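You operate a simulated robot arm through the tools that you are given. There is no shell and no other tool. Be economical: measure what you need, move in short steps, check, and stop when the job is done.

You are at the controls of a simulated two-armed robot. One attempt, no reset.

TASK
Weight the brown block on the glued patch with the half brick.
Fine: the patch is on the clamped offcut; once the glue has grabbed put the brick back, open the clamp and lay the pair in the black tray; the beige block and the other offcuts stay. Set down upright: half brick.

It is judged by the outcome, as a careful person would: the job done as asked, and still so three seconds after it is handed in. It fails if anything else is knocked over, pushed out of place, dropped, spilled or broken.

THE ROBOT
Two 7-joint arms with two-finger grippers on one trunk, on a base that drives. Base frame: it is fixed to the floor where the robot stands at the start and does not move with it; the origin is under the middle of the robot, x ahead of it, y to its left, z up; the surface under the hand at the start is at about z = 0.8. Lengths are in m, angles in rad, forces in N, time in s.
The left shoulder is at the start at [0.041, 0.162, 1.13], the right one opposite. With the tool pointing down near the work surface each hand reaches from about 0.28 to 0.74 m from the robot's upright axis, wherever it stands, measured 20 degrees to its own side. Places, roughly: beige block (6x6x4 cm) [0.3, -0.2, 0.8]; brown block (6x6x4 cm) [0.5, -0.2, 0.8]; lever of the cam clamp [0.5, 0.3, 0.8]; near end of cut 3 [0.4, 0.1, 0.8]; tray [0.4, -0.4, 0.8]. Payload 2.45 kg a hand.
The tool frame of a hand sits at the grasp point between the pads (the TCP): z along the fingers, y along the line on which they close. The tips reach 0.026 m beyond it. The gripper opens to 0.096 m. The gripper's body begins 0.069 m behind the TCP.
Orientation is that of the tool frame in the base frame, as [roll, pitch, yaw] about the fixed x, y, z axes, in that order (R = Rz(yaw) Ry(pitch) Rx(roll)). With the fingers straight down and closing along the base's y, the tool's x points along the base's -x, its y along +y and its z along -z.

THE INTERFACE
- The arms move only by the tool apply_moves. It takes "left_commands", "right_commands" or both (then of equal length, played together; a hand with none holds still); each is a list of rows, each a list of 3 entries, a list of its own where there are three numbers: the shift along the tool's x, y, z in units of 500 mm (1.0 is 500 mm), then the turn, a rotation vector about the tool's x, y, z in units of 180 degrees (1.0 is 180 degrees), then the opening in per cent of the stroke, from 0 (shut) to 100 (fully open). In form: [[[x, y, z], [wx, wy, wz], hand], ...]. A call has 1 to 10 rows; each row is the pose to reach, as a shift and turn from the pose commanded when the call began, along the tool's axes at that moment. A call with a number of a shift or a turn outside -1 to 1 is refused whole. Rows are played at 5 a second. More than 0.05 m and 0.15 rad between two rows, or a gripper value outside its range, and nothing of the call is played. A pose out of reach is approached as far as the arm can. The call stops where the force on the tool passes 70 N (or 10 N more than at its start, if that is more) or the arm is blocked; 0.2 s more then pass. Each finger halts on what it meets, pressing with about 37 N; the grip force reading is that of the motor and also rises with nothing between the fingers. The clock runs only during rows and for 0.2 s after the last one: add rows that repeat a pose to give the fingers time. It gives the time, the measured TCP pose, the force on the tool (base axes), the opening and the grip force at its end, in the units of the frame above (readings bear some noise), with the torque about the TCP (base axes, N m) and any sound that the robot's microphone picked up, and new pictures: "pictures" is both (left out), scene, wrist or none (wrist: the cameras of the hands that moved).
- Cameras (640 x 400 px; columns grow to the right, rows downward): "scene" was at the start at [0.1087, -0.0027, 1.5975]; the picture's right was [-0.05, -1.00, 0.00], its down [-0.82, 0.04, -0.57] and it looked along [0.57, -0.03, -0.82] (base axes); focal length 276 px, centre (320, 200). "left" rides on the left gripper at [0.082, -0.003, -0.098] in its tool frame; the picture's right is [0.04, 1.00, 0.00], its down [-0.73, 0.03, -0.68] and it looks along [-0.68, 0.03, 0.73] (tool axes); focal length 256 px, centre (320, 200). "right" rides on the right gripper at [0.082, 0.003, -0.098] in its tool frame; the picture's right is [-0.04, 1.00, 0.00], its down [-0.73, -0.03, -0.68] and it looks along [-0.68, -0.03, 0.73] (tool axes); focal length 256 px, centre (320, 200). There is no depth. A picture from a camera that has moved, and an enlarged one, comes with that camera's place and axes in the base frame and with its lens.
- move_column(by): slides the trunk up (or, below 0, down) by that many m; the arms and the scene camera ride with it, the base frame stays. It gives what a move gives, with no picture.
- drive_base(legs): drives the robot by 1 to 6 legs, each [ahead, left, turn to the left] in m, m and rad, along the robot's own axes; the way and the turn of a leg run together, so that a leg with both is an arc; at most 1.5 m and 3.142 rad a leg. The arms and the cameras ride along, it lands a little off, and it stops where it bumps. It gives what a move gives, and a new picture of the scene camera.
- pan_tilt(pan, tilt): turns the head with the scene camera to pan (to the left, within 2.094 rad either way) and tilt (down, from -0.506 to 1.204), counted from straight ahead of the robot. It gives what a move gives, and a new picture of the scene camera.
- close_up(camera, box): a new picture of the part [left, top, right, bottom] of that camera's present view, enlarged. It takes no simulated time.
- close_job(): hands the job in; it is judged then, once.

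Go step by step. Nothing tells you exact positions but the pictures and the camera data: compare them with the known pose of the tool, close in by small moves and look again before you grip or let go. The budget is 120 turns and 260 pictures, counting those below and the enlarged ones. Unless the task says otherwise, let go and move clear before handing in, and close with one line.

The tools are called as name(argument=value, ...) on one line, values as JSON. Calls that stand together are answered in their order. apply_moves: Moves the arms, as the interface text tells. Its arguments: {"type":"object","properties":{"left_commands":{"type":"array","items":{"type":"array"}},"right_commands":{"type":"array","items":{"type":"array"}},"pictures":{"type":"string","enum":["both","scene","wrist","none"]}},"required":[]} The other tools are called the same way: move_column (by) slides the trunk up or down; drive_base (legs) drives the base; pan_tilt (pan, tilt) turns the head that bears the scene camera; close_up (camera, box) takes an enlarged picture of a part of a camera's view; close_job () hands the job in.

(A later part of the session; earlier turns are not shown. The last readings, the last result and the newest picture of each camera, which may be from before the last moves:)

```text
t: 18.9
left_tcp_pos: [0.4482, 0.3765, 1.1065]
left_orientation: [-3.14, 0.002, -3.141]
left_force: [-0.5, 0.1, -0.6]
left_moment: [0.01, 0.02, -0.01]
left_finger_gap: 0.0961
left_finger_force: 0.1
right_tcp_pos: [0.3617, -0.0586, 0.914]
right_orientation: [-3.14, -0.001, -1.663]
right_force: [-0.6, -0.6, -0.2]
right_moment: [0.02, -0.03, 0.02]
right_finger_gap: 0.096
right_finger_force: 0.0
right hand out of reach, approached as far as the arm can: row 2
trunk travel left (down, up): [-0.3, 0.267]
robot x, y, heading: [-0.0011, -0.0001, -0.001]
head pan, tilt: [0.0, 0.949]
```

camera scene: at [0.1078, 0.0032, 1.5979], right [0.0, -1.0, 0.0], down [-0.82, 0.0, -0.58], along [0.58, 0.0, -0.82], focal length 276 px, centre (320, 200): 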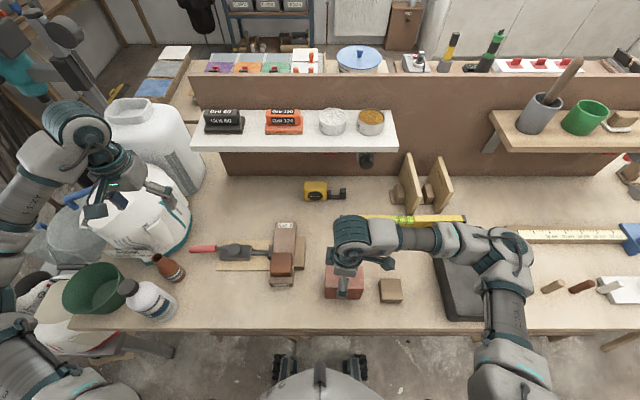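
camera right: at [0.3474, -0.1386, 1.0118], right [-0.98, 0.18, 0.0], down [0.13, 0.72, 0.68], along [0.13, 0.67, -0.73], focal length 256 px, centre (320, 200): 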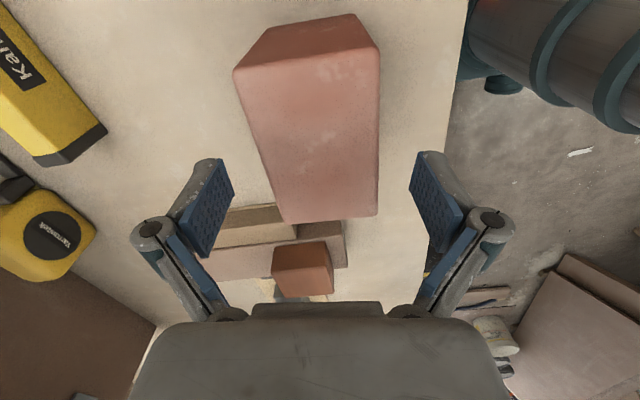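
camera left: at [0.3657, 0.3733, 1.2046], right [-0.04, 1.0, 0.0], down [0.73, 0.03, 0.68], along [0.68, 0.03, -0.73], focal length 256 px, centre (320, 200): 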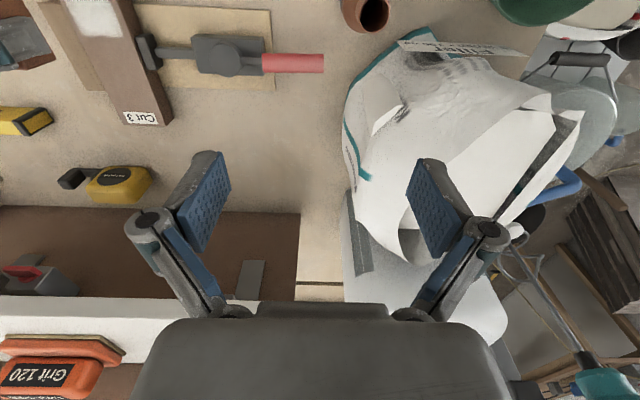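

apply_moves(right_commands=[[[0, 0, 0.06], [0, 0, 0], 100], [[0, 0, 0.12], [0, 0, 0], 100], [[0, 0, 0.132], [0, 0, 0], 100], [[0, 0, 0.132], [0, 0, 0], 75], [[0, 0, 0.132], [0, 0, 0], 60], [[0, 0, 0.132], [0, 0, 0], 58], [[0, 0, 0.132], [0, 0, 0], 58]], pictures="wrist")

close_up(camera="scene", box=[300, 220, 400, 310])

```text
t: 20.5
left_tcp_pos: [0.4465, 0.377, 1.1063]
left_orientation: [-3.141, 0.006, -3.141]
left_force: [0.6, 0.9, -0.9]
left_moment: [0.03, 0.0, 0.03]
left_finger_gap: 0.0957
left_finger_force: 0.0
right_tcp_pos: [0.3618, -0.0588, 0.8508]
right_orientation: [-3.132, 0.004, -1.662]
right_force: [6.1, -3.0, 46.1]
right_moment: [-0.01, 0.21, 1.15]
right_finger_gap: 0.0722
right_finger_force: 37.1
trunk travel left (down, up): [-0.3, 0.267]
robot x, y, heading: [0.0003, -0.0011, 0.006]
head pan, tilt: [0.0, 0.949]
camera right: at [0.3504, -0.1393, 0.9484], right [-0.99, 0.13, -0.01], down [0.09, 0.73, 0.68], along [0.1, 0.67, -0.73], focal length 256 px, centre (320, 200)
```

right: 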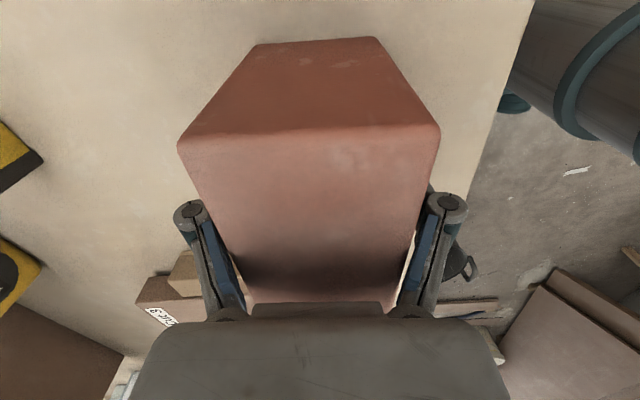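

```text
4.44 times, centred on (350, 265) of scene
camera zoom: at [0.1033, 0.0033, 1.5988], right [0.0, -1.0, 0.0], down [-0.81, 0.0, -0.58], along [0.58, 0.0, -0.81], focal length 1229 px, centre (187, -89)
```

zoom: 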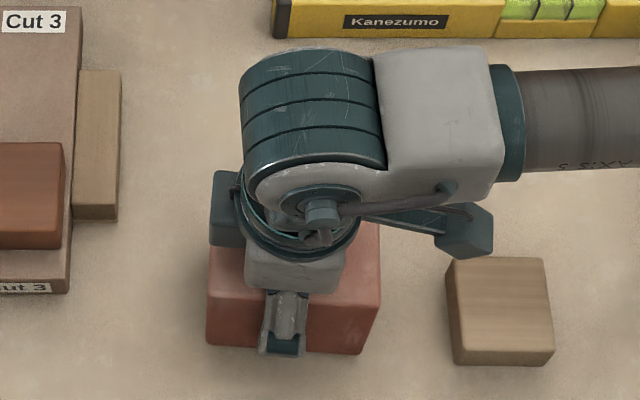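

The palm touched the brick's top, so the brick is taller than I estimated. I'll open, raise about 12 mm and regrip.

apply_moves(right_commands=[[[0, 0, -0.01], [0, 0, 0], 90], [[0, 0, -0.03], [0, 0, 0], 90], [[0, 0, -0.03], [0, 0, 0], 90]], pictures="wrist")

close_up(camera="scene", box=[300, 220, 400, 310])

```text
t: 21.3
left_tcp_pos: [0.4487, 0.3766, 1.1059]
left_orientation: [-3.14, 0.002, -3.14]
left_force: [0.5, -1.5, -0.8]
left_moment: [0.01, 0.0, -0.01]
left_finger_gap: 0.096
left_finger_force: 0.0
right_tcp_pos: [0.3617, -0.0593, 0.8635]
right_orientation: [3.141, 0.001, -1.666]
right_force: [0.1, 0.5, -0.7]
right_moment: [-0.02, -0.01, 0.02]
right_finger_gap: 0.0863
right_finger_force: 0.0
trunk travel left (down, up): [-0.3, 0.267]
robot x, y, heading: [-0.0026, -0.0026, -0.0]
head pan, tilt: [0.0, 0.949]
camera right: at [0.3516, -0.1398, 0.9598], right [-0.99, 0.13, 0.0], down [0.1, 0.73, 0.68], along [0.09, 0.67, -0.73], focal length 256 px, centre (320, 200)
```

right: 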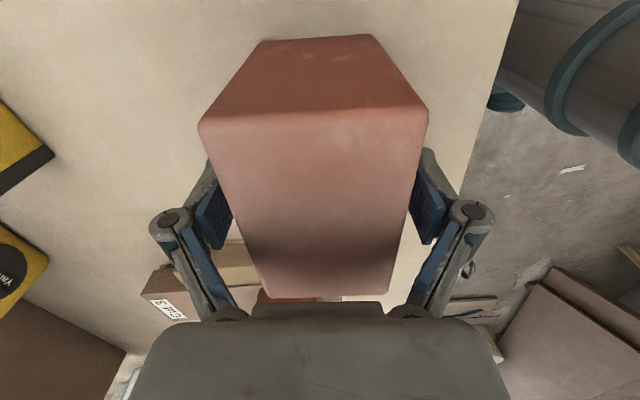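

```text
4.44 times, centred on (350, 265) of scene
camera zoom: at [0.1086, 0.0033, 1.5977], right [0.0, -1.0, 0.0], down [-0.82, 0.0, -0.58], along [0.58, 0.0, -0.82], focal length 1229 px, centre (187, -89)
```

zoom: 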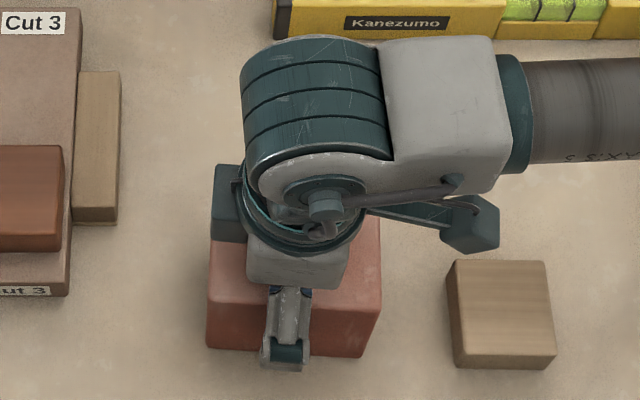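

The slanted finger links probably met the brick's top edges. I'll grip higher, at TCP z ≈ 0.874, so only the pads touch.

apply_moves(right_commands=[[[0, 0, -0.02], [0, 0, 0], 90], [[0, 0, -0.02], [0, 0, 0], 75], [[0, 0, -0.02], [0, 0, 0], 60], [[0, 0, -0.02], [0, 0, 0], 58], [[0, 0, -0.02], [0, 0, 0], 58]], pictures="wrist")

```text
t: 22.5
left_tcp_pos: [0.4467, 0.3778, 1.1067]
left_orientation: [-3.14, 0.002, -3.14]
left_force: [0.4, -0.6, -1.3]
left_moment: [0.0, 0.01, 0.02]
left_finger_gap: 0.0961
left_finger_force: 0.0
right_tcp_pos: [0.3619, -0.0591, 0.8727]
right_orientation: [-3.14, -0.001, -1.663]
right_force: [-3.8, 0.6, 2.4]
right_moment: [0.13, 0.48, 0.24]
right_finger_gap: 0.064
right_finger_force: 36.4
trunk travel left (down, up): [-0.3, 0.267]
robot x, y, heading: [-0.0035, -0.0005, -0.0]
head pan, tilt: [0.0, 0.949]
camera right: at [0.3511, -0.1394, 0.9702], right [-0.99, 0.13, 0.0], down [0.1, 0.73, 0.68], along [0.09, 0.67, -0.73], focal length 256 px, centre (320, 200)
```

right: 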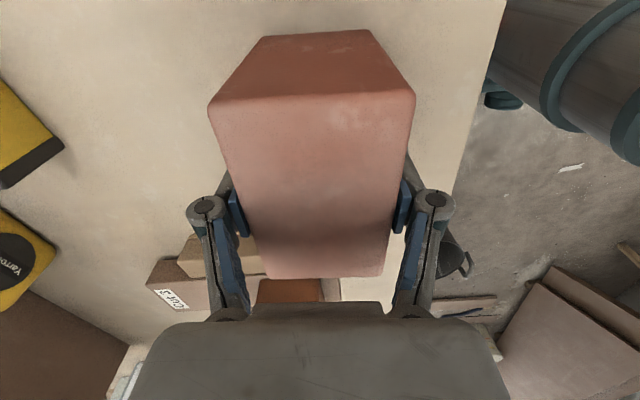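

Gripped at 0.064 m. I lift straight up as a test.

apply_moves(right_commands=[[[0, 0, -0.04], [0, 0, 0], 58], [[0, 0, -0.1], [0, 0, 0], 58], [[0, 0, -0.18], [0, 0, 0], 58], [[0, 0, -0.22], [0, 0, 0], 58], [[0, 0, -0.22], [0, 0, 0], 58]])

close_up(camera="scene", box=[250, 200, 410, 310])

```text
t: 23.7
left_tcp_pos: [0.4482, 0.3775, 1.1069]
left_orientation: [-3.139, 0.002, -3.14]
left_force: [-0.5, -0.6, 0.4]
left_moment: [0.0, 0.02, 0.02]
left_finger_gap: 0.0961
left_finger_force: 0.0
right_tcp_pos: [0.3623, -0.0604, 0.9832]
right_orientation: [-3.14, 0.001, -1.665]
right_force: [0.3, -0.8, -11.2]
right_moment: [0.05, 0.0, -0.02]
right_finger_gap: 0.0639
right_finger_force: 37.4
trunk travel left (down, up): [-0.3, 0.267]
robot x, y, heading: [0.0015, 0.0007, -0.003]
head pan, tilt: [0.0, 0.949]
camera scene: at [0.1094, 0.003, 1.5976], right [0.0, -1.0, 0.0], down [-0.82, 0.0, -0.58], along [0.58, 0.0, -0.82], focal length 276 px, centre (320, 200)
camera right: at [0.3519, -0.1408, 1.0801], right [-0.99, 0.13, 0.0], down [0.1, 0.73, 0.68], along [0.09, 0.67, -0.73], focal length 256 px, centre (320, 200)
```

scene: 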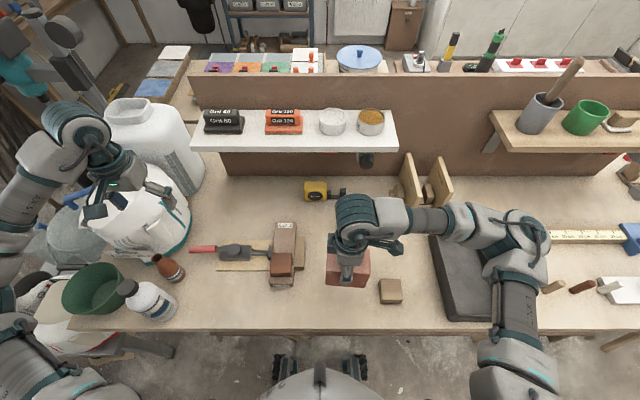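
right: 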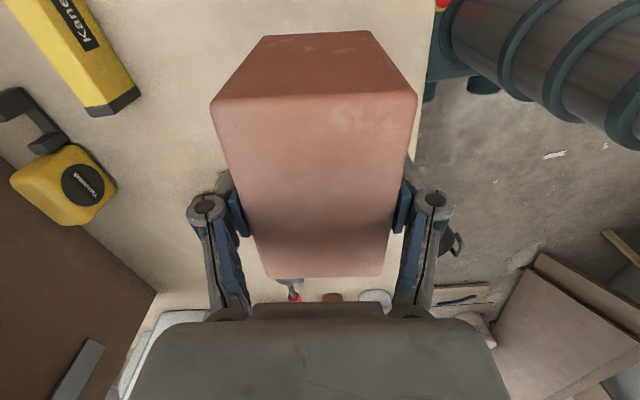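

```text
3.64 times, centred on (330, 255) of scene
camera zoom: at [0.1094, 0.003, 1.5976], right [0.0, -1.0, 0.0], down [-0.82, 0.0, -0.58], along [0.58, 0.0, -0.82], focal length 1005 px, centre (284, 0)
```

zoom: 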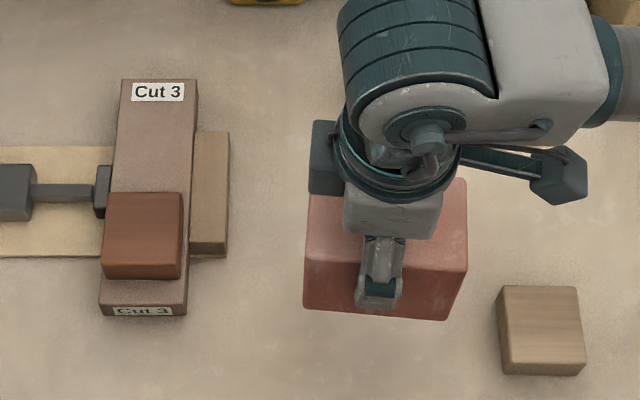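

apply_moves(right_commands=[[[-0.07, -0.015, -0.02], [0, 0, 0], 58], [[-0.16, -0.035, -0.02], [0, 0, 0], 58], [[-0.24, -0.053, -0.02], [0, 0, 0], 58], [[-0.31, -0.068, -0.02], [0, 0, 0], 58], [[-0.343, -0.0755, -0.02], [0, 0, 0], 58], [[-0.343, -0.0755, 0], [0, 0, 0], 58]])

close_up(camera="scene", box=[230, 200, 350, 290])

```text
t: 25.1
left_tcp_pos: [0.4485, 0.3775, 1.104]
left_orientation: [-3.141, 0.002, -3.139]
left_force: [0.3, 0.4, 0.0]
left_moment: [0.02, 0.02, 0.01]
left_finger_gap: 0.096
left_finger_force: 0.1
right_tcp_pos: [0.4047, 0.0708, 0.985]
right_orientation: [-3.136, -0.003, -1.671]
right_force: [0.2, -0.4, -11.5]
right_moment: [0.06, 0.01, -0.01]
right_finger_gap: 0.0635
right_finger_force: 37.4
right hand out of reach, approached as far as the arm can: row 4, 5, 6
trunk travel left (down, up): [-0.3, 0.267]
robot x, y, heading: [0.0022, 0.0009, -0.003]
head pan, tilt: [0.0, 0.949]
camera scene: at [0.1101, 0.0037, 1.5976], right [0.0, -1.0, 0.0], down [-0.82, 0.0, -0.58], along [0.58, 0.0, -0.82], focal length 276 px, centre (320, 200)
camera right: at [0.3928, -0.0093, 1.083], right [-0.99, 0.14, -0.01], down [0.1, 0.73, 0.68], along [0.1, 0.67, -0.74], focal length 256 px, centre (320, 200)
```

scene: 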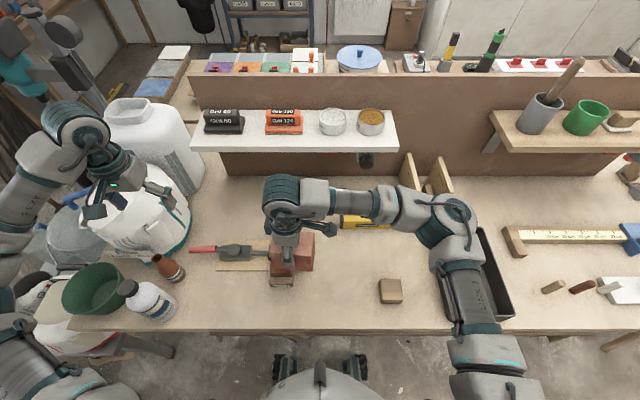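
right: 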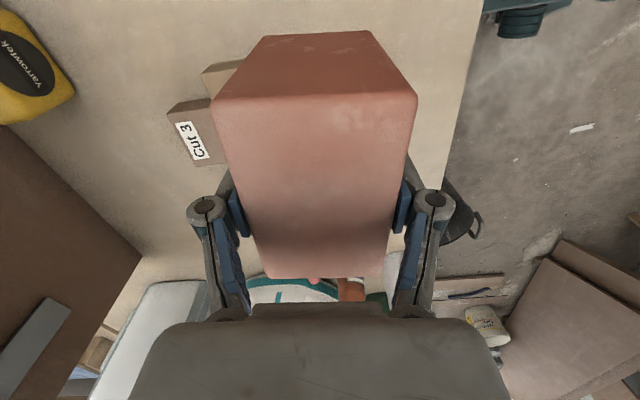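

```text
4.44 times, centred on (290, 245) of scene
camera zoom: at [0.1101, 0.0037, 1.5976], right [0.0, -1.0, 0.0], down [-0.82, 0.0, -0.58], along [0.58, 0.0, -0.82], focal length 1229 px, centre (453, 0)
```

zoom: 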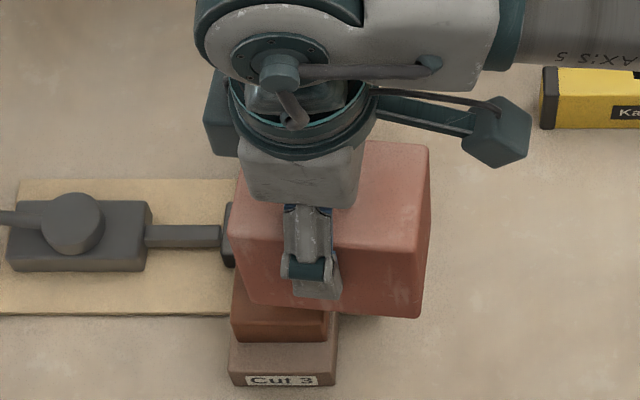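

The right arm lacks about 4 cm of reach to the left. I'll move the left hand in and up for clearance, then drive the base slightly left.

apply_moves(left_commands=[[[0, -0.04, -0.06], [0, 0, 0], 100], [[0, -0.08, -0.12], [0, 0, 0], 100], [[0, -0.1, -0.18], [0, 0, 0], 100], [[0, -0.1, -0.24], [0, 0, 0], 100]], pictures="none")

drive_base(legs=[[0, 0.045, 0]])

```text
t: 26.1
left_tcp_pos: [0.4452, 0.3312, 1.2266]
left_orientation: [-3.138, 0.004, -3.139]
left_force: [-0.5, 0.8, -0.2]
left_moment: [-0.02, -0.03, -0.01]
left_finger_gap: 0.0959
left_finger_force: 0.0
right_tcp_pos: [0.4028, 0.0734, 0.985]
right_orientation: [-3.133, -0.003, -1.673]
right_force: [0.2, 1.0, -10.9]
right_moment: [0.03, -0.03, 0.03]
right_finger_gap: 0.0638
right_finger_force: 37.4
trunk travel left (down, up): [-0.3, 0.267]
robot x, y, heading: [0.0022, 0.0012, -0.003]
head pan, tilt: [0.0, 0.949]
```

```text
t: 27.0
left_tcp_pos: [0.4462, 0.358, 1.2292]
left_orientation: [3.131, 0.001, 3.14]
left_force: [-0.5, 0.4, 0.0]
left_moment: [0.03, 0.05, 0.02]
left_finger_gap: 0.096
left_finger_force: 0.1
right_tcp_pos: [0.404, 0.1032, 0.9862]
right_orientation: [-3.138, 0.009, -1.674]
right_force: [0.3, -1.1, -11.1]
right_moment: [0.04, 0.03, -0.01]
right_finger_gap: 0.0638
right_finger_force: 37.7
trunk travel left (down, up): [-0.3, 0.267]
robot x, y, heading: [-0.0013, 0.042, 0.0]
head pan, tilt: [0.0, 0.949]
camera scene: at [0.1108, 0.0541, 1.5975], right [0.0, -1.0, 0.01], down [-0.82, -0.01, -0.58], along [0.58, -0.01, -0.82], focal length 276 px, centre (320, 200)
```

scene: 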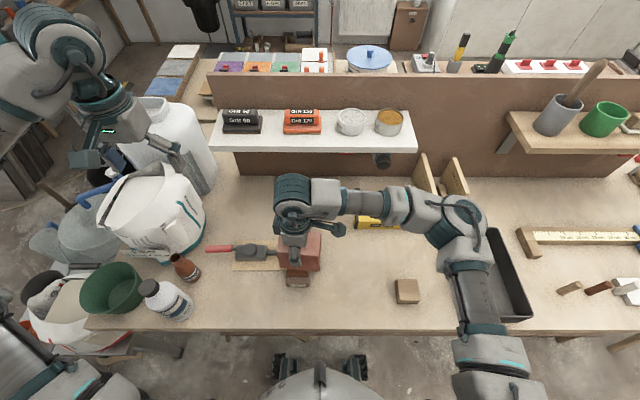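

apply_moves(right_commands=[[[0, 0, 0], [0, 0, 0], 58], [[0, 0, 0], [0, 0, 0], 58], [[0, 0, 0], [0, 0, 0], 58]], pictures="wrist")

close_up(camera="scene", box=[230, 200, 350, 290])

```text
t: 27.8
left_tcp_pos: [0.4406, 0.3637, 1.2302]
left_orientation: [3.135, 0.005, 3.141]
left_force: [0.1, -0.5, -0.8]
left_moment: [-0.06, 0.01, 0.03]
left_finger_gap: 0.0958
left_finger_force: 0.1
right_tcp_pos: [0.4004, 0.1072, 0.9881]
right_orientation: [-3.132, 0.004, -1.672]
right_force: [-1.1, 1.2, -11.9]
right_moment: [0.03, -0.04, -0.01]
right_finger_gap: 0.0637
right_finger_force: 36.8
trunk travel left (down, up): [-0.3, 0.267]
robot x, y, heading: [-0.003, 0.0451, -0.0]
head pan, tilt: [0.0, 0.949]
camera right: at [0.3887, 0.0265, 1.0848], right [-0.99, 0.14, -0.01], down [0.1, 0.72, 0.68], along [0.1, 0.68, -0.73], focal length 256 px, centre (320, 200)
```

right: 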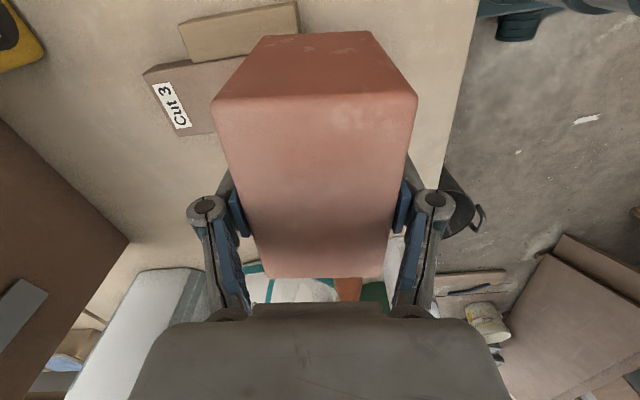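

```text
4.44 times, centred on (290, 245) of scene
camera zoom: at [0.1102, 0.082, 1.597], right [0.0, -1.0, 0.02], down [-0.82, -0.02, -0.58], along [0.58, -0.02, -0.82], focal length 1229 px, centre (453, 0)
```

zoom: 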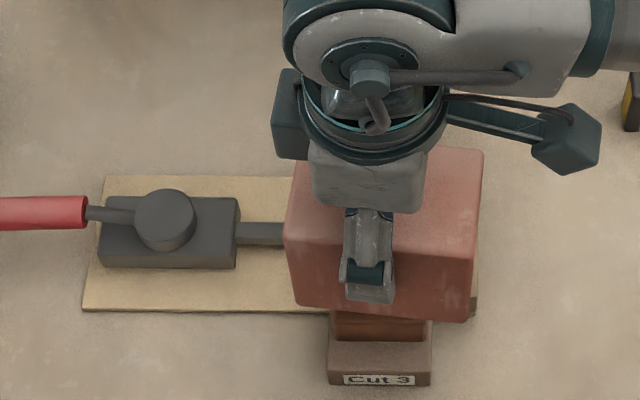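

apply_moves(right_commands=[[[-0.003, -0.031, 0], [0, 0, 0], 58], [[-0.003, -0.031, 0.03], [0, 0, 0], 58], [[-0.003, -0.031, 0.05], [0, 0, 0], 58], [[-0.003, -0.031, 0.05], [0, 0, 0], 58]], pictures="both")

close_up(camera="scene", box=[250, 200, 370, 290])

```text
t: 28.8
left_tcp_pos: [0.4417, 0.3355, 1.2374]
left_orientation: [3.114, 0.009, 3.137]
left_force: [0.8, -1.0, -0.7]
left_moment: [0.08, 0.02, -0.02]
left_finger_gap: 0.0962
left_finger_force: 0.0
right_tcp_pos: [0.4062, 0.0818, 0.98]
right_orientation: [-3.137, 0.024, -1.683]
right_force: [0.1, -1.1, -11.1]
right_moment: [0.08, 0.02, -0.02]
right_finger_gap: 0.0637
right_finger_force: 36.6
right hand out of reach, approached as far as the arm can: row 1, 2, 3, 4
trunk travel left (down, up): [-0.3, 0.267]
robot x, y, heading: [-0.0019, 0.0353, 0.0]
head pan, tilt: [0.0, 0.949]
camera scene: at [0.1109, 0.0497, 1.5975], right [0.0, -1.0, 0.01], down [-0.82, -0.01, -0.58], along [0.58, 0.0, -0.82], focal length 276 px, centre (320, 200)
camera right: at [0.394, -0.0005, 1.0758], right [-0.99, 0.15, 0.0], down [0.11, 0.71, 0.7], along [0.11, 0.69, -0.72], focal length 256 px, centre (320, 200)
```

scene: 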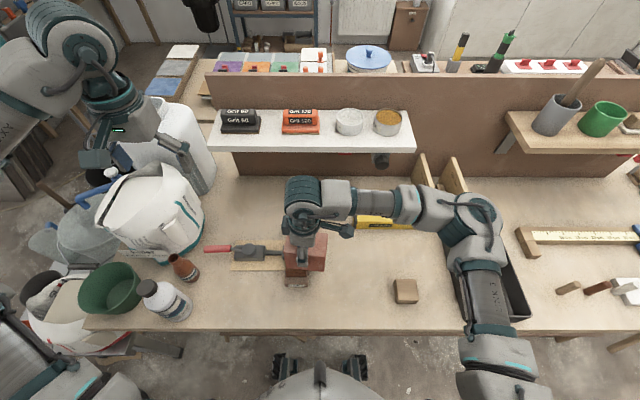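
right: 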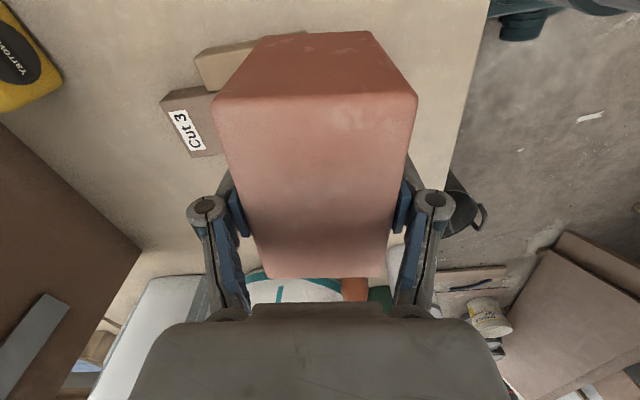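

```text
4.44 times, centred on (310, 245) of scene
camera zoom: at [0.1109, 0.0497, 1.5975], right [0.0, -1.0, 0.01], down [-0.82, -0.01, -0.58], along [0.58, 0.0, -0.82], focal length 1229 px, centre (364, 0)
```

zoom: 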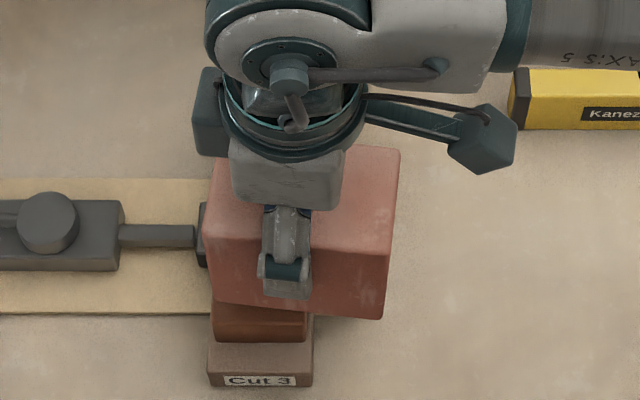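

The base still seems to be rocking after the drive. I'll let it settle and read again.

apply_moves(right_commands=[[[0, 0, 0], [0, 0, 0], 58], [[0, 0, 0], [0, 0, 0], 58], [[0, 0, 0], [0, 0, 0], 58], [[0, 0, 0], [0, 0, 0], 58], [[0, 0, 0], [0, 0, 0], 58], [[0, 0, 0], [0, 0, 0], 58], [[0, 0, 0], [0, 0, 0], 58], [[0, 0, 0], [0, 0, 0], 58]], pictures="none")

pan_tilt(pan=0.0, tilt=0.95)

```text
t: 30.6
left_tcp_pos: [0.4414, 0.33, 1.2378]
left_orientation: [3.11, 0.008, 3.135]
left_force: [1.0, -0.4, 0.6]
left_moment: [0.1, 0.0, -0.02]
left_finger_gap: 0.0959
left_finger_force: 0.0
right_tcp_pos: [0.4064, 0.0781, 0.981]
right_orientation: [-3.136, 0.027, -1.684]
right_force: [0.9, -1.8, -10.8]
right_moment: [0.08, 0.0, 0.04]
right_finger_gap: 0.0639
right_finger_force: 37.7
trunk travel left (down, up): [-0.3, 0.267]
robot x, y, heading: [0.0066, 0.04, -0.002]
head pan, tilt: [0.0, 0.949]
```

```text
t: 31.2
left_tcp_pos: [0.4402, 0.3912, 1.224]
left_orientation: [-3.128, 0.006, -3.138]
left_force: [-0.8, 1.3, -0.5]
left_moment: [-0.13, 0.0, -0.02]
left_finger_gap: 0.0959
left_finger_force: 0.0
right_tcp_pos: [0.4046, 0.1294, 0.9784]
right_orientation: [-3.13, -0.01, -1.679]
right_force: [-1.2, 3.2, -11.4]
right_moment: [0.01, -0.06, -0.02]
right_finger_gap: 0.0639
right_finger_force: 37.1
trunk travel left (down, up): [-0.3, 0.267]
robot x, y, heading: [-0.0026, 0.0484, -0.001]
head pan, tilt: [0.0, 0.949]
camera scene: at [0.1095, 0.0949, 1.5969], right [0.0, -1.0, 0.03], down [-0.82, -0.02, -0.58], along [0.58, -0.02, -0.82], focal length 276 px, centre (320, 200)
```

scene: 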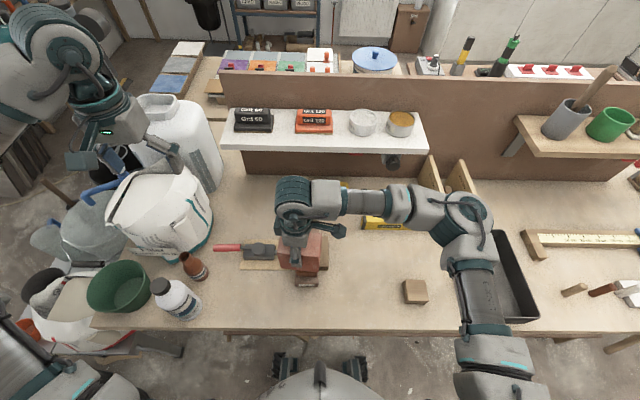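

apply_moves(right_commands=[[[0, 0, 0], [0, 0, 0], 58]], pictures="none")

apply_moves(right_commands=[[[0, 0, 0], [0, 0, 0], 58]], pictures="none")

apply_moves(right_commands=[[[0, 0, 0], [0, 0, 0], 58]], pictures="none")

apply_moves(right_commands=[[[0, 0, 0], [0, 0, 0], 58]], pictures="none")

```text
t: 31.8
left_tcp_pos: [0.4368, 0.3148, 1.2426]
left_orientation: [3.103, 0.013, 3.133]
left_force: [-0.3, 0.0, -0.4]
left_moment: [-0.01, -0.03, 0.01]
left_finger_gap: 0.0959
left_finger_force: 0.1
right_tcp_pos: [0.4017, 0.0658, 0.9815]
right_orientation: [-3.135, 0.03, -1.686]
right_force: [0.1, -0.7, -10.8]
right_moment: [0.03, 0.01, -0.03]
right_finger_gap: 0.0637
right_finger_force: 37.4
trunk travel left (down, up): [-0.3, 0.267]
robot x, y, heading: [-0.0002, 0.0341, -0.006]
head pan, tilt: [0.0, 0.949]
stopped in row 1 (right hand): the arm was blocked; the commanded pose is now the measured one
```

```text
t: 32.2
left_tcp_pos: [0.4386, 0.3543, 1.2332]
left_orientation: [3.131, 0.01, 3.138]
left_force: [0.0, 0.1, -0.3]
left_moment: [-0.06, 0.01, 0.01]
left_finger_gap: 0.0958
left_finger_force: 0.0
right_tcp_pos: [0.4031, 0.0955, 0.9816]
right_orientation: [-3.131, 0.008, -1.683]
right_force: [-0.8, 0.6, -11.4]
right_moment: [0.0, -0.03, 0.0]
right_finger_gap: 0.0639
right_finger_force: 37.0
trunk travel left (down, up): [-0.3, 0.267]
robot x, y, heading: [0.0034, 0.0369, 0.0]
head pan, tilt: [0.0, 0.949]
```

```text
t: 32.6
left_tcp_pos: [0.4359, 0.3024, 1.2452]
left_orientation: [3.096, 0.013, 3.13]
left_force: [0.2, -1.3, 0.2]
left_moment: [0.14, -0.04, -0.03]
left_finger_gap: 0.096
left_finger_force: 0.1
right_tcp_pos: [0.4027, 0.0536, 0.9829]
right_orientation: [-3.134, 0.04, -1.687]
right_force: [0.2, -2.9, -11.0]
right_moment: [0.09, 0.08, 0.03]
right_finger_gap: 0.0637
right_finger_force: 36.8
trunk travel left (down, up): [-0.3, 0.267]
robot x, y, heading: [0.0015, 0.0261, -0.002]
head pan, tilt: [0.0, 0.949]
```

```text
t: 33.0
left_tcp_pos: [0.4363, 0.3637, 1.2307]
left_orientation: [3.139, 0.011, 3.138]
left_force: [0.8, 0.9, -0.6]
left_moment: [-0.15, -0.01, 0.02]
left_finger_gap: 0.0964
left_finger_force: 0.1
right_tcp_pos: [0.4022, 0.105, 0.9806]
right_orientation: [-3.13, 0.002, -1.681]
right_force: [-1.7, 4.6, -11.8]
right_moment: [-0.04, -0.01, 0.07]
right_finger_gap: 0.0636
right_finger_force: 37.2
trunk travel left (down, up): [-0.3, 0.267]
robot x, y, heading: [-0.0012, 0.0391, 0.002]
head pan, tilt: [0.0, 0.949]
```

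The sway is growing, likely because the arm is held against its joint limit. I'll back off to a comfortable pose, higher with the wrist turned back, and see whether it damps.

apply_moves(right_commands=[[[0.02, 0, -0.04], [0, 0, 0.02], 58], [[0.05, 0, -0.08], [0, 0, 0.05], 58], [[0.08, 0, -0.1], [0, 0, 0.08], 58], [[0.1, 0, -0.1], [0, 0, 0.11], 58], [[0.1, 0, -0.1], [0, 0, 0.11], 58], [[0.1, 0, -0.1], [0, 0, 0.11], 58]], pictures="none")

pan_tilt(pan=0.0, tilt=0.95)

pan_tilt(pan=0.0, tilt=0.949)

```text
t: 34.4
left_tcp_pos: [0.4369, 0.3032, 1.2442]
left_orientation: [3.093, 0.011, 3.129]
left_force: [0.0, -1.1, 0.8]
left_moment: [0.12, 0.01, 0.02]
left_finger_gap: 0.0961
left_finger_force: 0.1
right_tcp_pos: [0.3979, 0.0028, 1.0304]
right_orientation: [3.135, 0.04, -2.033]
right_force: [1.4, -2.2, -12.3]
right_moment: [0.06, 0.04, -0.05]
right_finger_gap: 0.0638
right_finger_force: 37.2
trunk travel left (down, up): [-0.3, 0.267]
robot x, y, heading: [0.0001, 0.0256, 0.002]
head pan, tilt: [0.0, 0.949]
```

```text
t: 35.0
left_tcp_pos: [0.437, 0.3292, 1.2376]
left_orientation: [3.112, 0.01, 3.133]
left_force: [0.0, 0.2, 1.2]
left_moment: [0.01, 0.0, -0.01]
left_finger_gap: 0.0961
left_finger_force: 0.1
right_tcp_pos: [0.3977, 0.0263, 1.0303]
right_orientation: [-3.14, 0.021, -2.033]
right_force: [0.1, -1.1, -10.8]
right_moment: [0.04, -0.01, 0.01]
right_finger_gap: 0.0639
right_finger_force: 36.8
trunk travel left (down, up): [-0.3, 0.267]
robot x, y, heading: [0.0036, 0.033, 0.001]
head pan, tilt: [0.0, 0.949]
camera scene: at [0.1103, 0.0537, 1.5975], right [0.0, -1.0, 0.01], down [-0.82, -0.01, -0.58], along [0.58, -0.01, -0.82], focal length 276 px, centre (320, 200)
```

scene: 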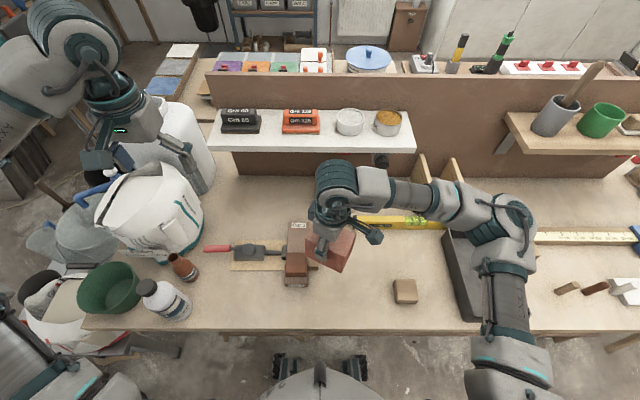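

```text
t: 35.6
left_tcp_pos: [0.4358, 0.3607, 1.2322]
left_orientation: [3.138, 0.012, 3.138]
left_force: [0.6, 1.4, -0.4]
left_moment: [-0.1, -0.03, 0.02]
left_finger_gap: 0.0959
left_finger_force: 0.0
right_tcp_pos: [0.3968, 0.0532, 1.0308]
right_orientation: [-3.131, 0.009, -2.027]
right_force: [-1.3, 1.0, -10.8]
right_moment: [0.01, -0.05, -0.01]
right_finger_gap: 0.0636
right_finger_force: 37.2
trunk travel left (down, up): [-0.3, 0.267]
robot x, y, heading: [0.0007, 0.038, -0.0]
head pan, tilt: [0.0, 0.949]
camera scene: at [0.1096, 0.0641, 1.5975], right [0.0, -1.0, 0.02], down [-0.82, -0.01, -0.58], along [0.58, -0.01, -0.82], focal length 276 px, centre (320, 200)
```

scene: 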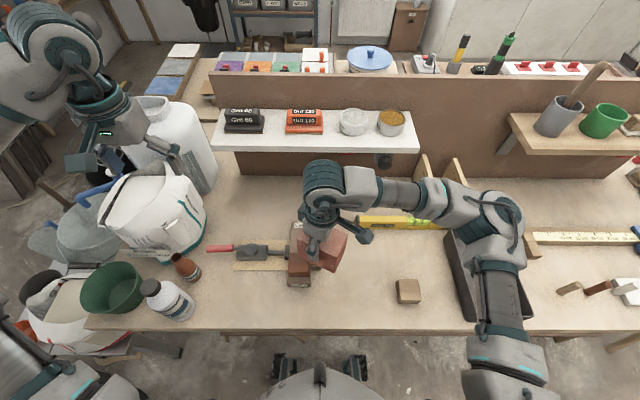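

apply_moves(left_commands=[[[0, 0, 0], [0, 0, 0], 100], [[0, 0, 0], [0, 0, 0], 100], [[0, 0, 0], [0, 0, 0], 100], [[0, 0, 0], [0, 0, 0], 100], [[0, 0, 0], [0, 0, 0], 100], [[0, 0, 0], [0, 0, 0], 100], [[0, 0, 0], [0, 0, 0], 100], [[0, 0, 0], [0, 0, 0], 100], [[0, 0, 0], [0, 0, 0], 100], [[0, 0, 0], [0, 0, 0], 100]], pictures="none")

apply_moves(left_commands=[[[0, 0, 0], [0, 0, 0], 100]], pictures="none")

apply_moves(left_commands=[[[0, 0, 0], [0, 0, 0], 100]], pictures="none")

apply_moves(left_commands=[[[0, 0, 0], [0, 0, 0], 100]], pictures="none")

```text
t: 38.0
left_tcp_pos: [0.4321, 0.2881, 1.2485]
left_orientation: [3.084, 0.017, 3.126]
left_force: [0.2, -1.8, 0.6]
left_moment: [0.1, 0.0, -0.02]
left_finger_gap: 0.0958
left_finger_force: 0.1
right_tcp_pos: [0.3917, -0.0097, 1.0318]
right_orientation: [3.134, 0.047, -2.038]
right_force: [1.2, -2.3, -11.3]
right_moment: [0.07, 0.04, 0.01]
right_finger_gap: 0.0639
right_finger_force: 36.6
trunk travel left (down, up): [-0.3, 0.267]
robot x, y, heading: [-0.0023, 0.0265, 0.002]
head pan, tilt: [0.0, 0.949]
stopped in row 10 (left hand): the arm was blocked; the commanded pose is now the measured one
```

```text
t: 38.6
left_tcp_pos: [0.427, 0.3108, 1.2473]
left_orientation: [3.098, 0.02, 3.131]
left_force: [-0.2, 0.1, 0.7]
left_moment: [0.03, 0.0, 0.01]
left_finger_gap: 0.0958
left_finger_force: 0.1
right_tcp_pos: [0.3893, 0.0082, 1.0334]
right_orientation: [-3.139, 0.036, -2.034]
right_force: [0.3, -0.1, -12.0]
right_moment: [0.03, -0.04, 0.0]
right_finger_gap: 0.0639
right_finger_force: 37.3
trunk travel left (down, up): [-0.3, 0.267]
robot x, y, heading: [0.0008, 0.0316, -0.001]
head pan, tilt: [0.0, 0.949]
stopped in row 1 (left hand): the arm was blocked; the commanded pose is now the measured one
```

```text
t: 39.0
left_tcp_pos: [0.4291, 0.3134, 1.2468]
left_orientation: [3.099, 0.017, 3.132]
left_force: [0.3, 0.5, 0.9]
left_moment: [0.02, 0.03, 0.03]
left_finger_gap: 0.0958
left_finger_force: 0.2
right_tcp_pos: [0.3915, 0.0139, 1.0339]
right_orientation: [3.142, 0.039, -2.032]
right_force: [-0.7, 1.3, -12.3]
right_moment: [0.0, -0.06, -0.03]
right_finger_gap: 0.0642
right_finger_force: 36.5
trunk travel left (down, up): [-0.3, 0.267]
robot x, y, heading: [0.0022, 0.0353, -0.003]
head pan, tilt: [0.0, 0.949]
```

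```text
t: 39.4
left_tcp_pos: [0.4281, 0.3252, 1.243]
left_orientation: [3.108, 0.019, 3.133]
left_force: [0.3, 0.6, -0.5]
left_moment: [-0.04, 0.03, 0.04]
left_finger_gap: 0.096
left_finger_force: 0.0
right_tcp_pos: [0.391, 0.0218, 1.0341]
right_orientation: [-3.136, 0.031, -2.03]
right_force: [0.4, 0.3, -12.1]
right_moment: [0.02, -0.04, -0.02]
right_finger_gap: 0.0638
right_finger_force: 37.0
trunk travel left (down, up): [-0.3, 0.267]
robot x, y, heading: [-0.0026, 0.0357, -0.002]
head pan, tilt: [0.0, 0.949]
```

The left arm reports blocked, so it may be touching something. I'll look left.

pan_tilt(pan=1.1, tilt=0.7)

```text
t: 40.7
left_tcp_pos: [0.4278, 0.3026, 1.2484]
left_orientation: [3.094, 0.02, 3.131]
left_force: [0.2, -0.7, -0.5]
left_moment: [0.0, -0.03, 0.01]
left_finger_gap: 0.0959
left_finger_force: 0.0
right_tcp_pos: [0.3906, 0.0029, 1.0327]
right_orientation: [3.139, 0.042, -2.034]
right_force: [1.4, -0.5, -11.6]
right_moment: [0.03, -0.02, -0.03]
right_finger_gap: 0.0638
right_finger_force: 36.7
trunk travel left (down, up): [-0.3, 0.267]
robot x, y, heading: [-0.0021, 0.0321, -0.002]
head pan, tilt: [1.1, 0.7]
camera scene: at [0.0758, 0.0867, 1.6185], right [0.89, -0.46, -0.01], down [-0.3, -0.56, -0.77], along [0.35, 0.69, -0.64], focal length 276 px, centre (320, 200)
```

scene: 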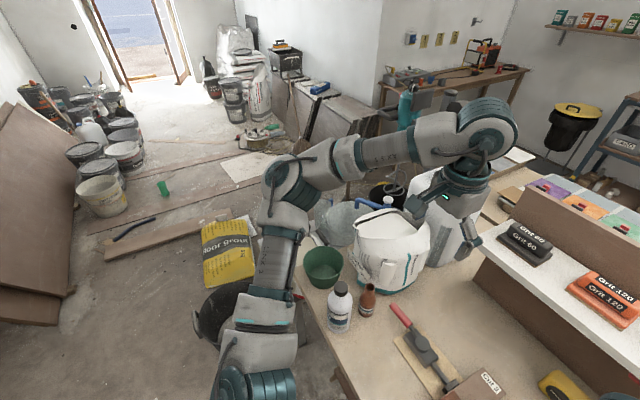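

The base seems to be leaning or pushing against something since the sideways drive. I'll drive back to where it was stable, with the brick held high.

drive_base(legs=[[0, -0.04, 0]])

pan_tilt(pan=0.0, tilt=0.95)

apply_moves(right_commands=[[[0, 0, 0], [0, 0, 0], 58], [[0, 0, 0], [0, 0, 0], 58], [[0, 0, 0], [0, 0, 0], 58]], pictures="none")

apply_moves(right_commands=[[[0, 0, 0], [0, 0, 0], 58], [[0, 0, 0], [0, 0, 0], 58]], pictures="none")

```text
t: 41.6
left_tcp_pos: [0.4265, 0.2722, 1.2477]
left_orientation: [3.098, 0.019, 3.129]
left_force: [0.0, -0.5, 0.9]
left_moment: [0.02, -0.01, -0.02]
left_finger_gap: 0.0958
left_finger_force: 0.1
right_tcp_pos: [0.3882, -0.0289, 1.0355]
right_orientation: [-3.137, 0.041, -2.034]
right_force: [0.7, -0.3, -10.0]
right_moment: [0.06, 0.0, -0.03]
right_finger_gap: 0.0639
right_finger_force: 37.0
trunk travel left (down, up): [-0.3, 0.267]
robot x, y, heading: [-0.0018, -0.0106, -0.004]
head pan, tilt: [1.1, 0.7]
camera scene: at [0.074, 0.0344, 1.6186], right [0.89, -0.46, -0.01], down [-0.3, -0.56, -0.78], along [0.35, 0.7, -0.63], focal length 276 px, centre (320, 200)
```

scene: 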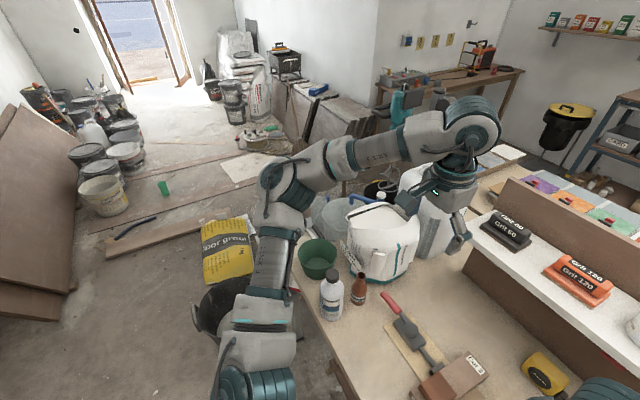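

```text
t: 42.9
left_tcp_pos: [0.4232, 0.313, 1.2368]
left_orientation: [3.131, 0.02, 3.129]
left_force: [0.0, -0.1, -0.9]
left_moment: [-0.01, 0.01, 0.02]
left_finger_gap: 0.0959
left_finger_force: 0.0
right_tcp_pos: [0.3857, 0.0064, 1.0352]
right_orientation: [-3.122, 0.01, -2.034]
right_force: [-0.2, 0.0, -13.2]
right_moment: [0.03, -0.04, -0.04]
right_finger_gap: 0.0638
right_finger_force: 37.4
trunk travel left (down, up): [-0.3, 0.267]
robot x, y, heading: [-0.0021, -0.0017, -0.008]
head pan, tilt: [0.0, 0.949]
camera scene: at [0.1115, 0.0468, 1.5951], right [0.0, -1.0, 0.03], down [-0.82, -0.02, -0.58], along [0.58, -0.03, -0.82], focal length 276 px, centre (320, 200)
```

scene: 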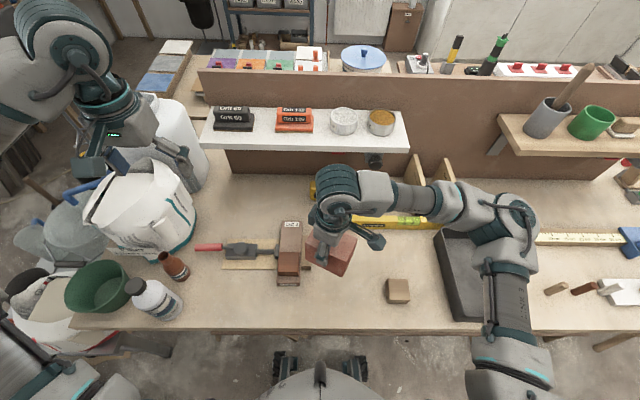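

```text
t: 43.9
left_tcp_pos: [0.4159, 0.274, 1.2528]
left_orientation: [3.096, 0.025, 3.126]
left_force: [-0.5, -0.5, -0.4]
left_moment: [0.09, 0.0, 0.0]
left_finger_gap: 0.0959
left_finger_force: 0.0
right_tcp_pos: [0.3784, -0.0262, 1.0402]
right_orientation: [-3.13, 0.045, -2.038]
right_force: [0.5, -2.3, -11.2]
right_moment: [0.06, -0.01, -0.02]
right_finger_gap: 0.0639
right_finger_force: 37.0
trunk travel left (down, up): [-0.3, 0.267]
robot x, y, heading: [-0.0025, 0.0004, -0.007]
head pan, tilt: [0.0, 0.949]
stopped in row 3 (right hand): the arm was blocked; the commanded pose is now the measured one
```

```text
t: 44.7
left_tcp_pos: [0.412, 0.3097, 1.2485]
left_orientation: [3.113, 0.028, 3.135]
left_force: [-0.1, -0.2, 0.3]
left_moment: [0.02, 0.0, -0.02]
left_finger_gap: 0.0959
left_finger_force: 0.0
right_tcp_pos: [0.3765, 0.0062, 1.0397]
right_orientation: [-3.12, 0.031, -2.03]
right_force: [-0.4, 0.1, -11.5]
right_moment: [0.04, -0.03, 0.05]
right_finger_gap: 0.0635
right_finger_force: 36.8
trunk travel left (down, up): [-0.3, 0.267]
robot x, y, heading: [0.0002, 0.0086, -0.004]
head pan, tilt: [0.0, 0.949]
stopped in row 2 (right hand): the arm was blocked; the commanded pose is now the measured one
```

pan_tilt(pan=0.6, tilt=1.204)

pan_tilt(pan=1.9, tilt=1.1)

```text
t: 45.7
left_tcp_pos: [0.4129, 0.2798, 1.2541]
left_orientation: [3.095, 0.026, 3.131]
left_force: [-0.3, 0.1, -0.1]
left_moment: [0.06, -0.02, -0.02]
left_finger_gap: 0.0961
left_finger_force: 0.0
right_tcp_pos: [0.3759, -0.0199, 1.0407]
right_orientation: [-3.131, 0.047, -2.036]
right_force: [-0.1, -1.4, -12.1]
right_moment: [0.02, 0.04, -0.02]
right_finger_gap: 0.0636
right_finger_force: 37.2
trunk travel left (down, up): [-0.3, 0.267]
robot x, y, heading: [-0.0032, 0.0075, -0.003]
head pan, tilt: [0.6, 1.201]
camera scene: at [0.0817, 0.0335, 1.5817], right [0.56, -0.83, -0.01], down [-0.77, -0.52, -0.36], along [0.3, 0.21, -0.93], focal length 276 px, centre (320, 200)
```

scene: 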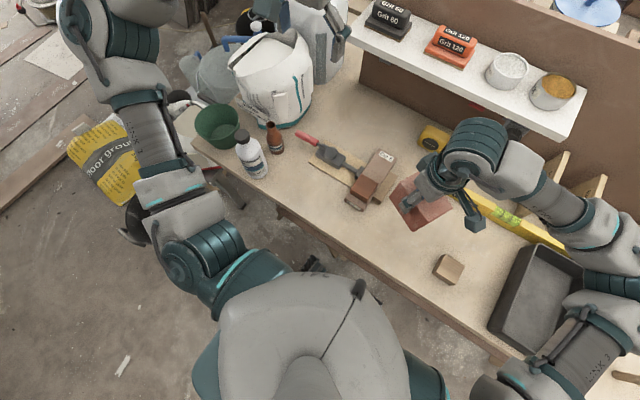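

```text
t: 47.2
left_tcp_pos: [0.4135, 0.3526, 1.2405]
left_orientation: [-3.137, 0.025, 3.141]
left_force: [-0.1, 2.7, -0.7]
left_moment: [-0.17, -0.01, 0.02]
left_finger_gap: 0.096
left_finger_force: 0.0
right_tcp_pos: [0.3761, 0.043, 1.0401]
right_orientation: [-3.11, 0.009, -2.027]
right_force: [0.0, 3.0, -12.2]
right_moment: [-0.07, -0.01, 0.01]
right_finger_gap: 0.0641
right_finger_force: 37.1
trunk travel left (down, up): [-0.3, 0.267]
robot x, y, heading: [-0.0004, 0.0203, -0.0]
head pan, tilt: [1.901, 1.1]
camera scene: at [0.0147, 0.1274, 1.5853], right [0.95, 0.32, -0.01], down [0.28, -0.86, -0.43], along [-0.15, 0.4, -0.9], focal length 276 px, centre (320, 200)
```

scene: 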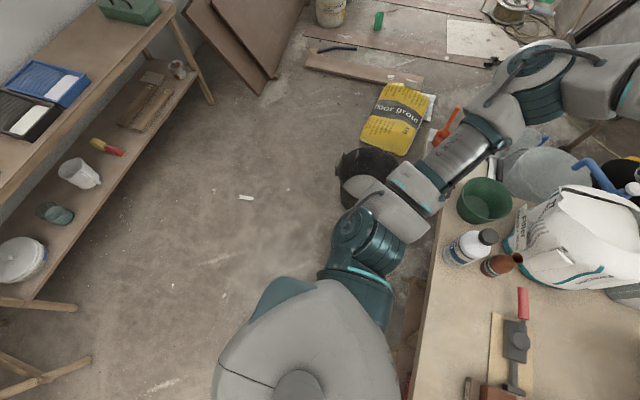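

move_column(by=0.002)

move_column(by=-0.002)

move_column(by=0.002)

move_column(by=-0.002)

```text
t: 47.7
left_tcp_pos: [0.4124, 0.2681, 1.2583]
left_orientation: [3.086, 0.028, 3.13]
left_force: [0.3, -2.3, 0.8]
left_moment: [0.17, 0.01, -0.03]
left_finger_gap: 0.0963
left_finger_force: 0.1
right_tcp_pos: [0.377, -0.031, 1.0417]
right_orientation: [-3.134, 0.058, -2.036]
right_force: [1.9, -3.7, -12.4]
right_moment: [0.06, 0.1, -0.02]
right_finger_gap: 0.0638
right_finger_force: 36.8
trunk travel left (down, up): [-0.302, 0.265]
robot x, y, heading: [-0.0035, 0.003, -0.009]
head pan, tilt: [1.901, 1.1]
```

```text
t: 48.2
left_tcp_pos: [0.4138, 0.3292, 1.243]
left_orientation: [3.132, 0.026, 3.14]
left_force: [-0.3, 1.3, 0.2]
left_moment: [-0.06, 0.01, -0.02]
left_finger_gap: 0.0958
left_finger_force: 0.1
right_tcp_pos: [0.3777, 0.0237, 1.0405]
right_orientation: [-3.116, 0.021, -2.028]
right_force: [-0.7, 0.9, -10.7]
right_moment: [0.02, -0.02, 0.02]
right_finger_gap: 0.0637
right_finger_force: 37.3
trunk travel left (down, up): [-0.3, 0.267]
robot x, y, heading: [-0.0027, 0.0168, -0.005]
head pan, tilt: [1.901, 1.1]
```

```text
t: 48.8
left_tcp_pos: [0.4143, 0.3069, 1.2513]
left_orientation: [3.115, 0.028, 3.136]
left_force: [-0.9, -0.7, 0.0]
left_moment: [0.02, 0.0, 0.02]
left_finger_gap: 0.0961
left_finger_force: 0.1
right_tcp_pos: [0.3758, 0.0042, 1.0424]
right_orientation: [-3.124, 0.036, -2.029]
right_force: [-0.1, 1.1, -11.5]
right_moment: [0.02, 0.01, -0.01]
right_finger_gap: 0.0636
right_finger_force: 36.3
trunk travel left (down, up): [-0.302, 0.265]
robot x, y, heading: [0.0002, 0.0175, -0.008]
head pan, tilt: [1.901, 1.1]
```

```text
t: 49.3
left_tcp_pos: [0.4134, 0.2823, 1.2538]
left_orientation: [3.099, 0.028, 3.133]
left_force: [0.3, -0.7, -0.5]
left_moment: [0.08, 0.02, -0.05]
left_finger_gap: 0.096
left_finger_force: 0.1
right_tcp_pos: [0.3759, -0.016, 1.0398]
right_orientation: [-3.128, 0.047, -2.033]
right_force: [0.4, -2.1, -10.6]
right_moment: [0.04, -0.01, -0.03]
right_finger_gap: 0.0637
right_finger_force: 37.2
trunk travel left (down, up): [-0.3, 0.267]
robot x, y, heading: [0.0003, 0.0073, -0.004]
head pan, tilt: [1.901, 1.1]
```

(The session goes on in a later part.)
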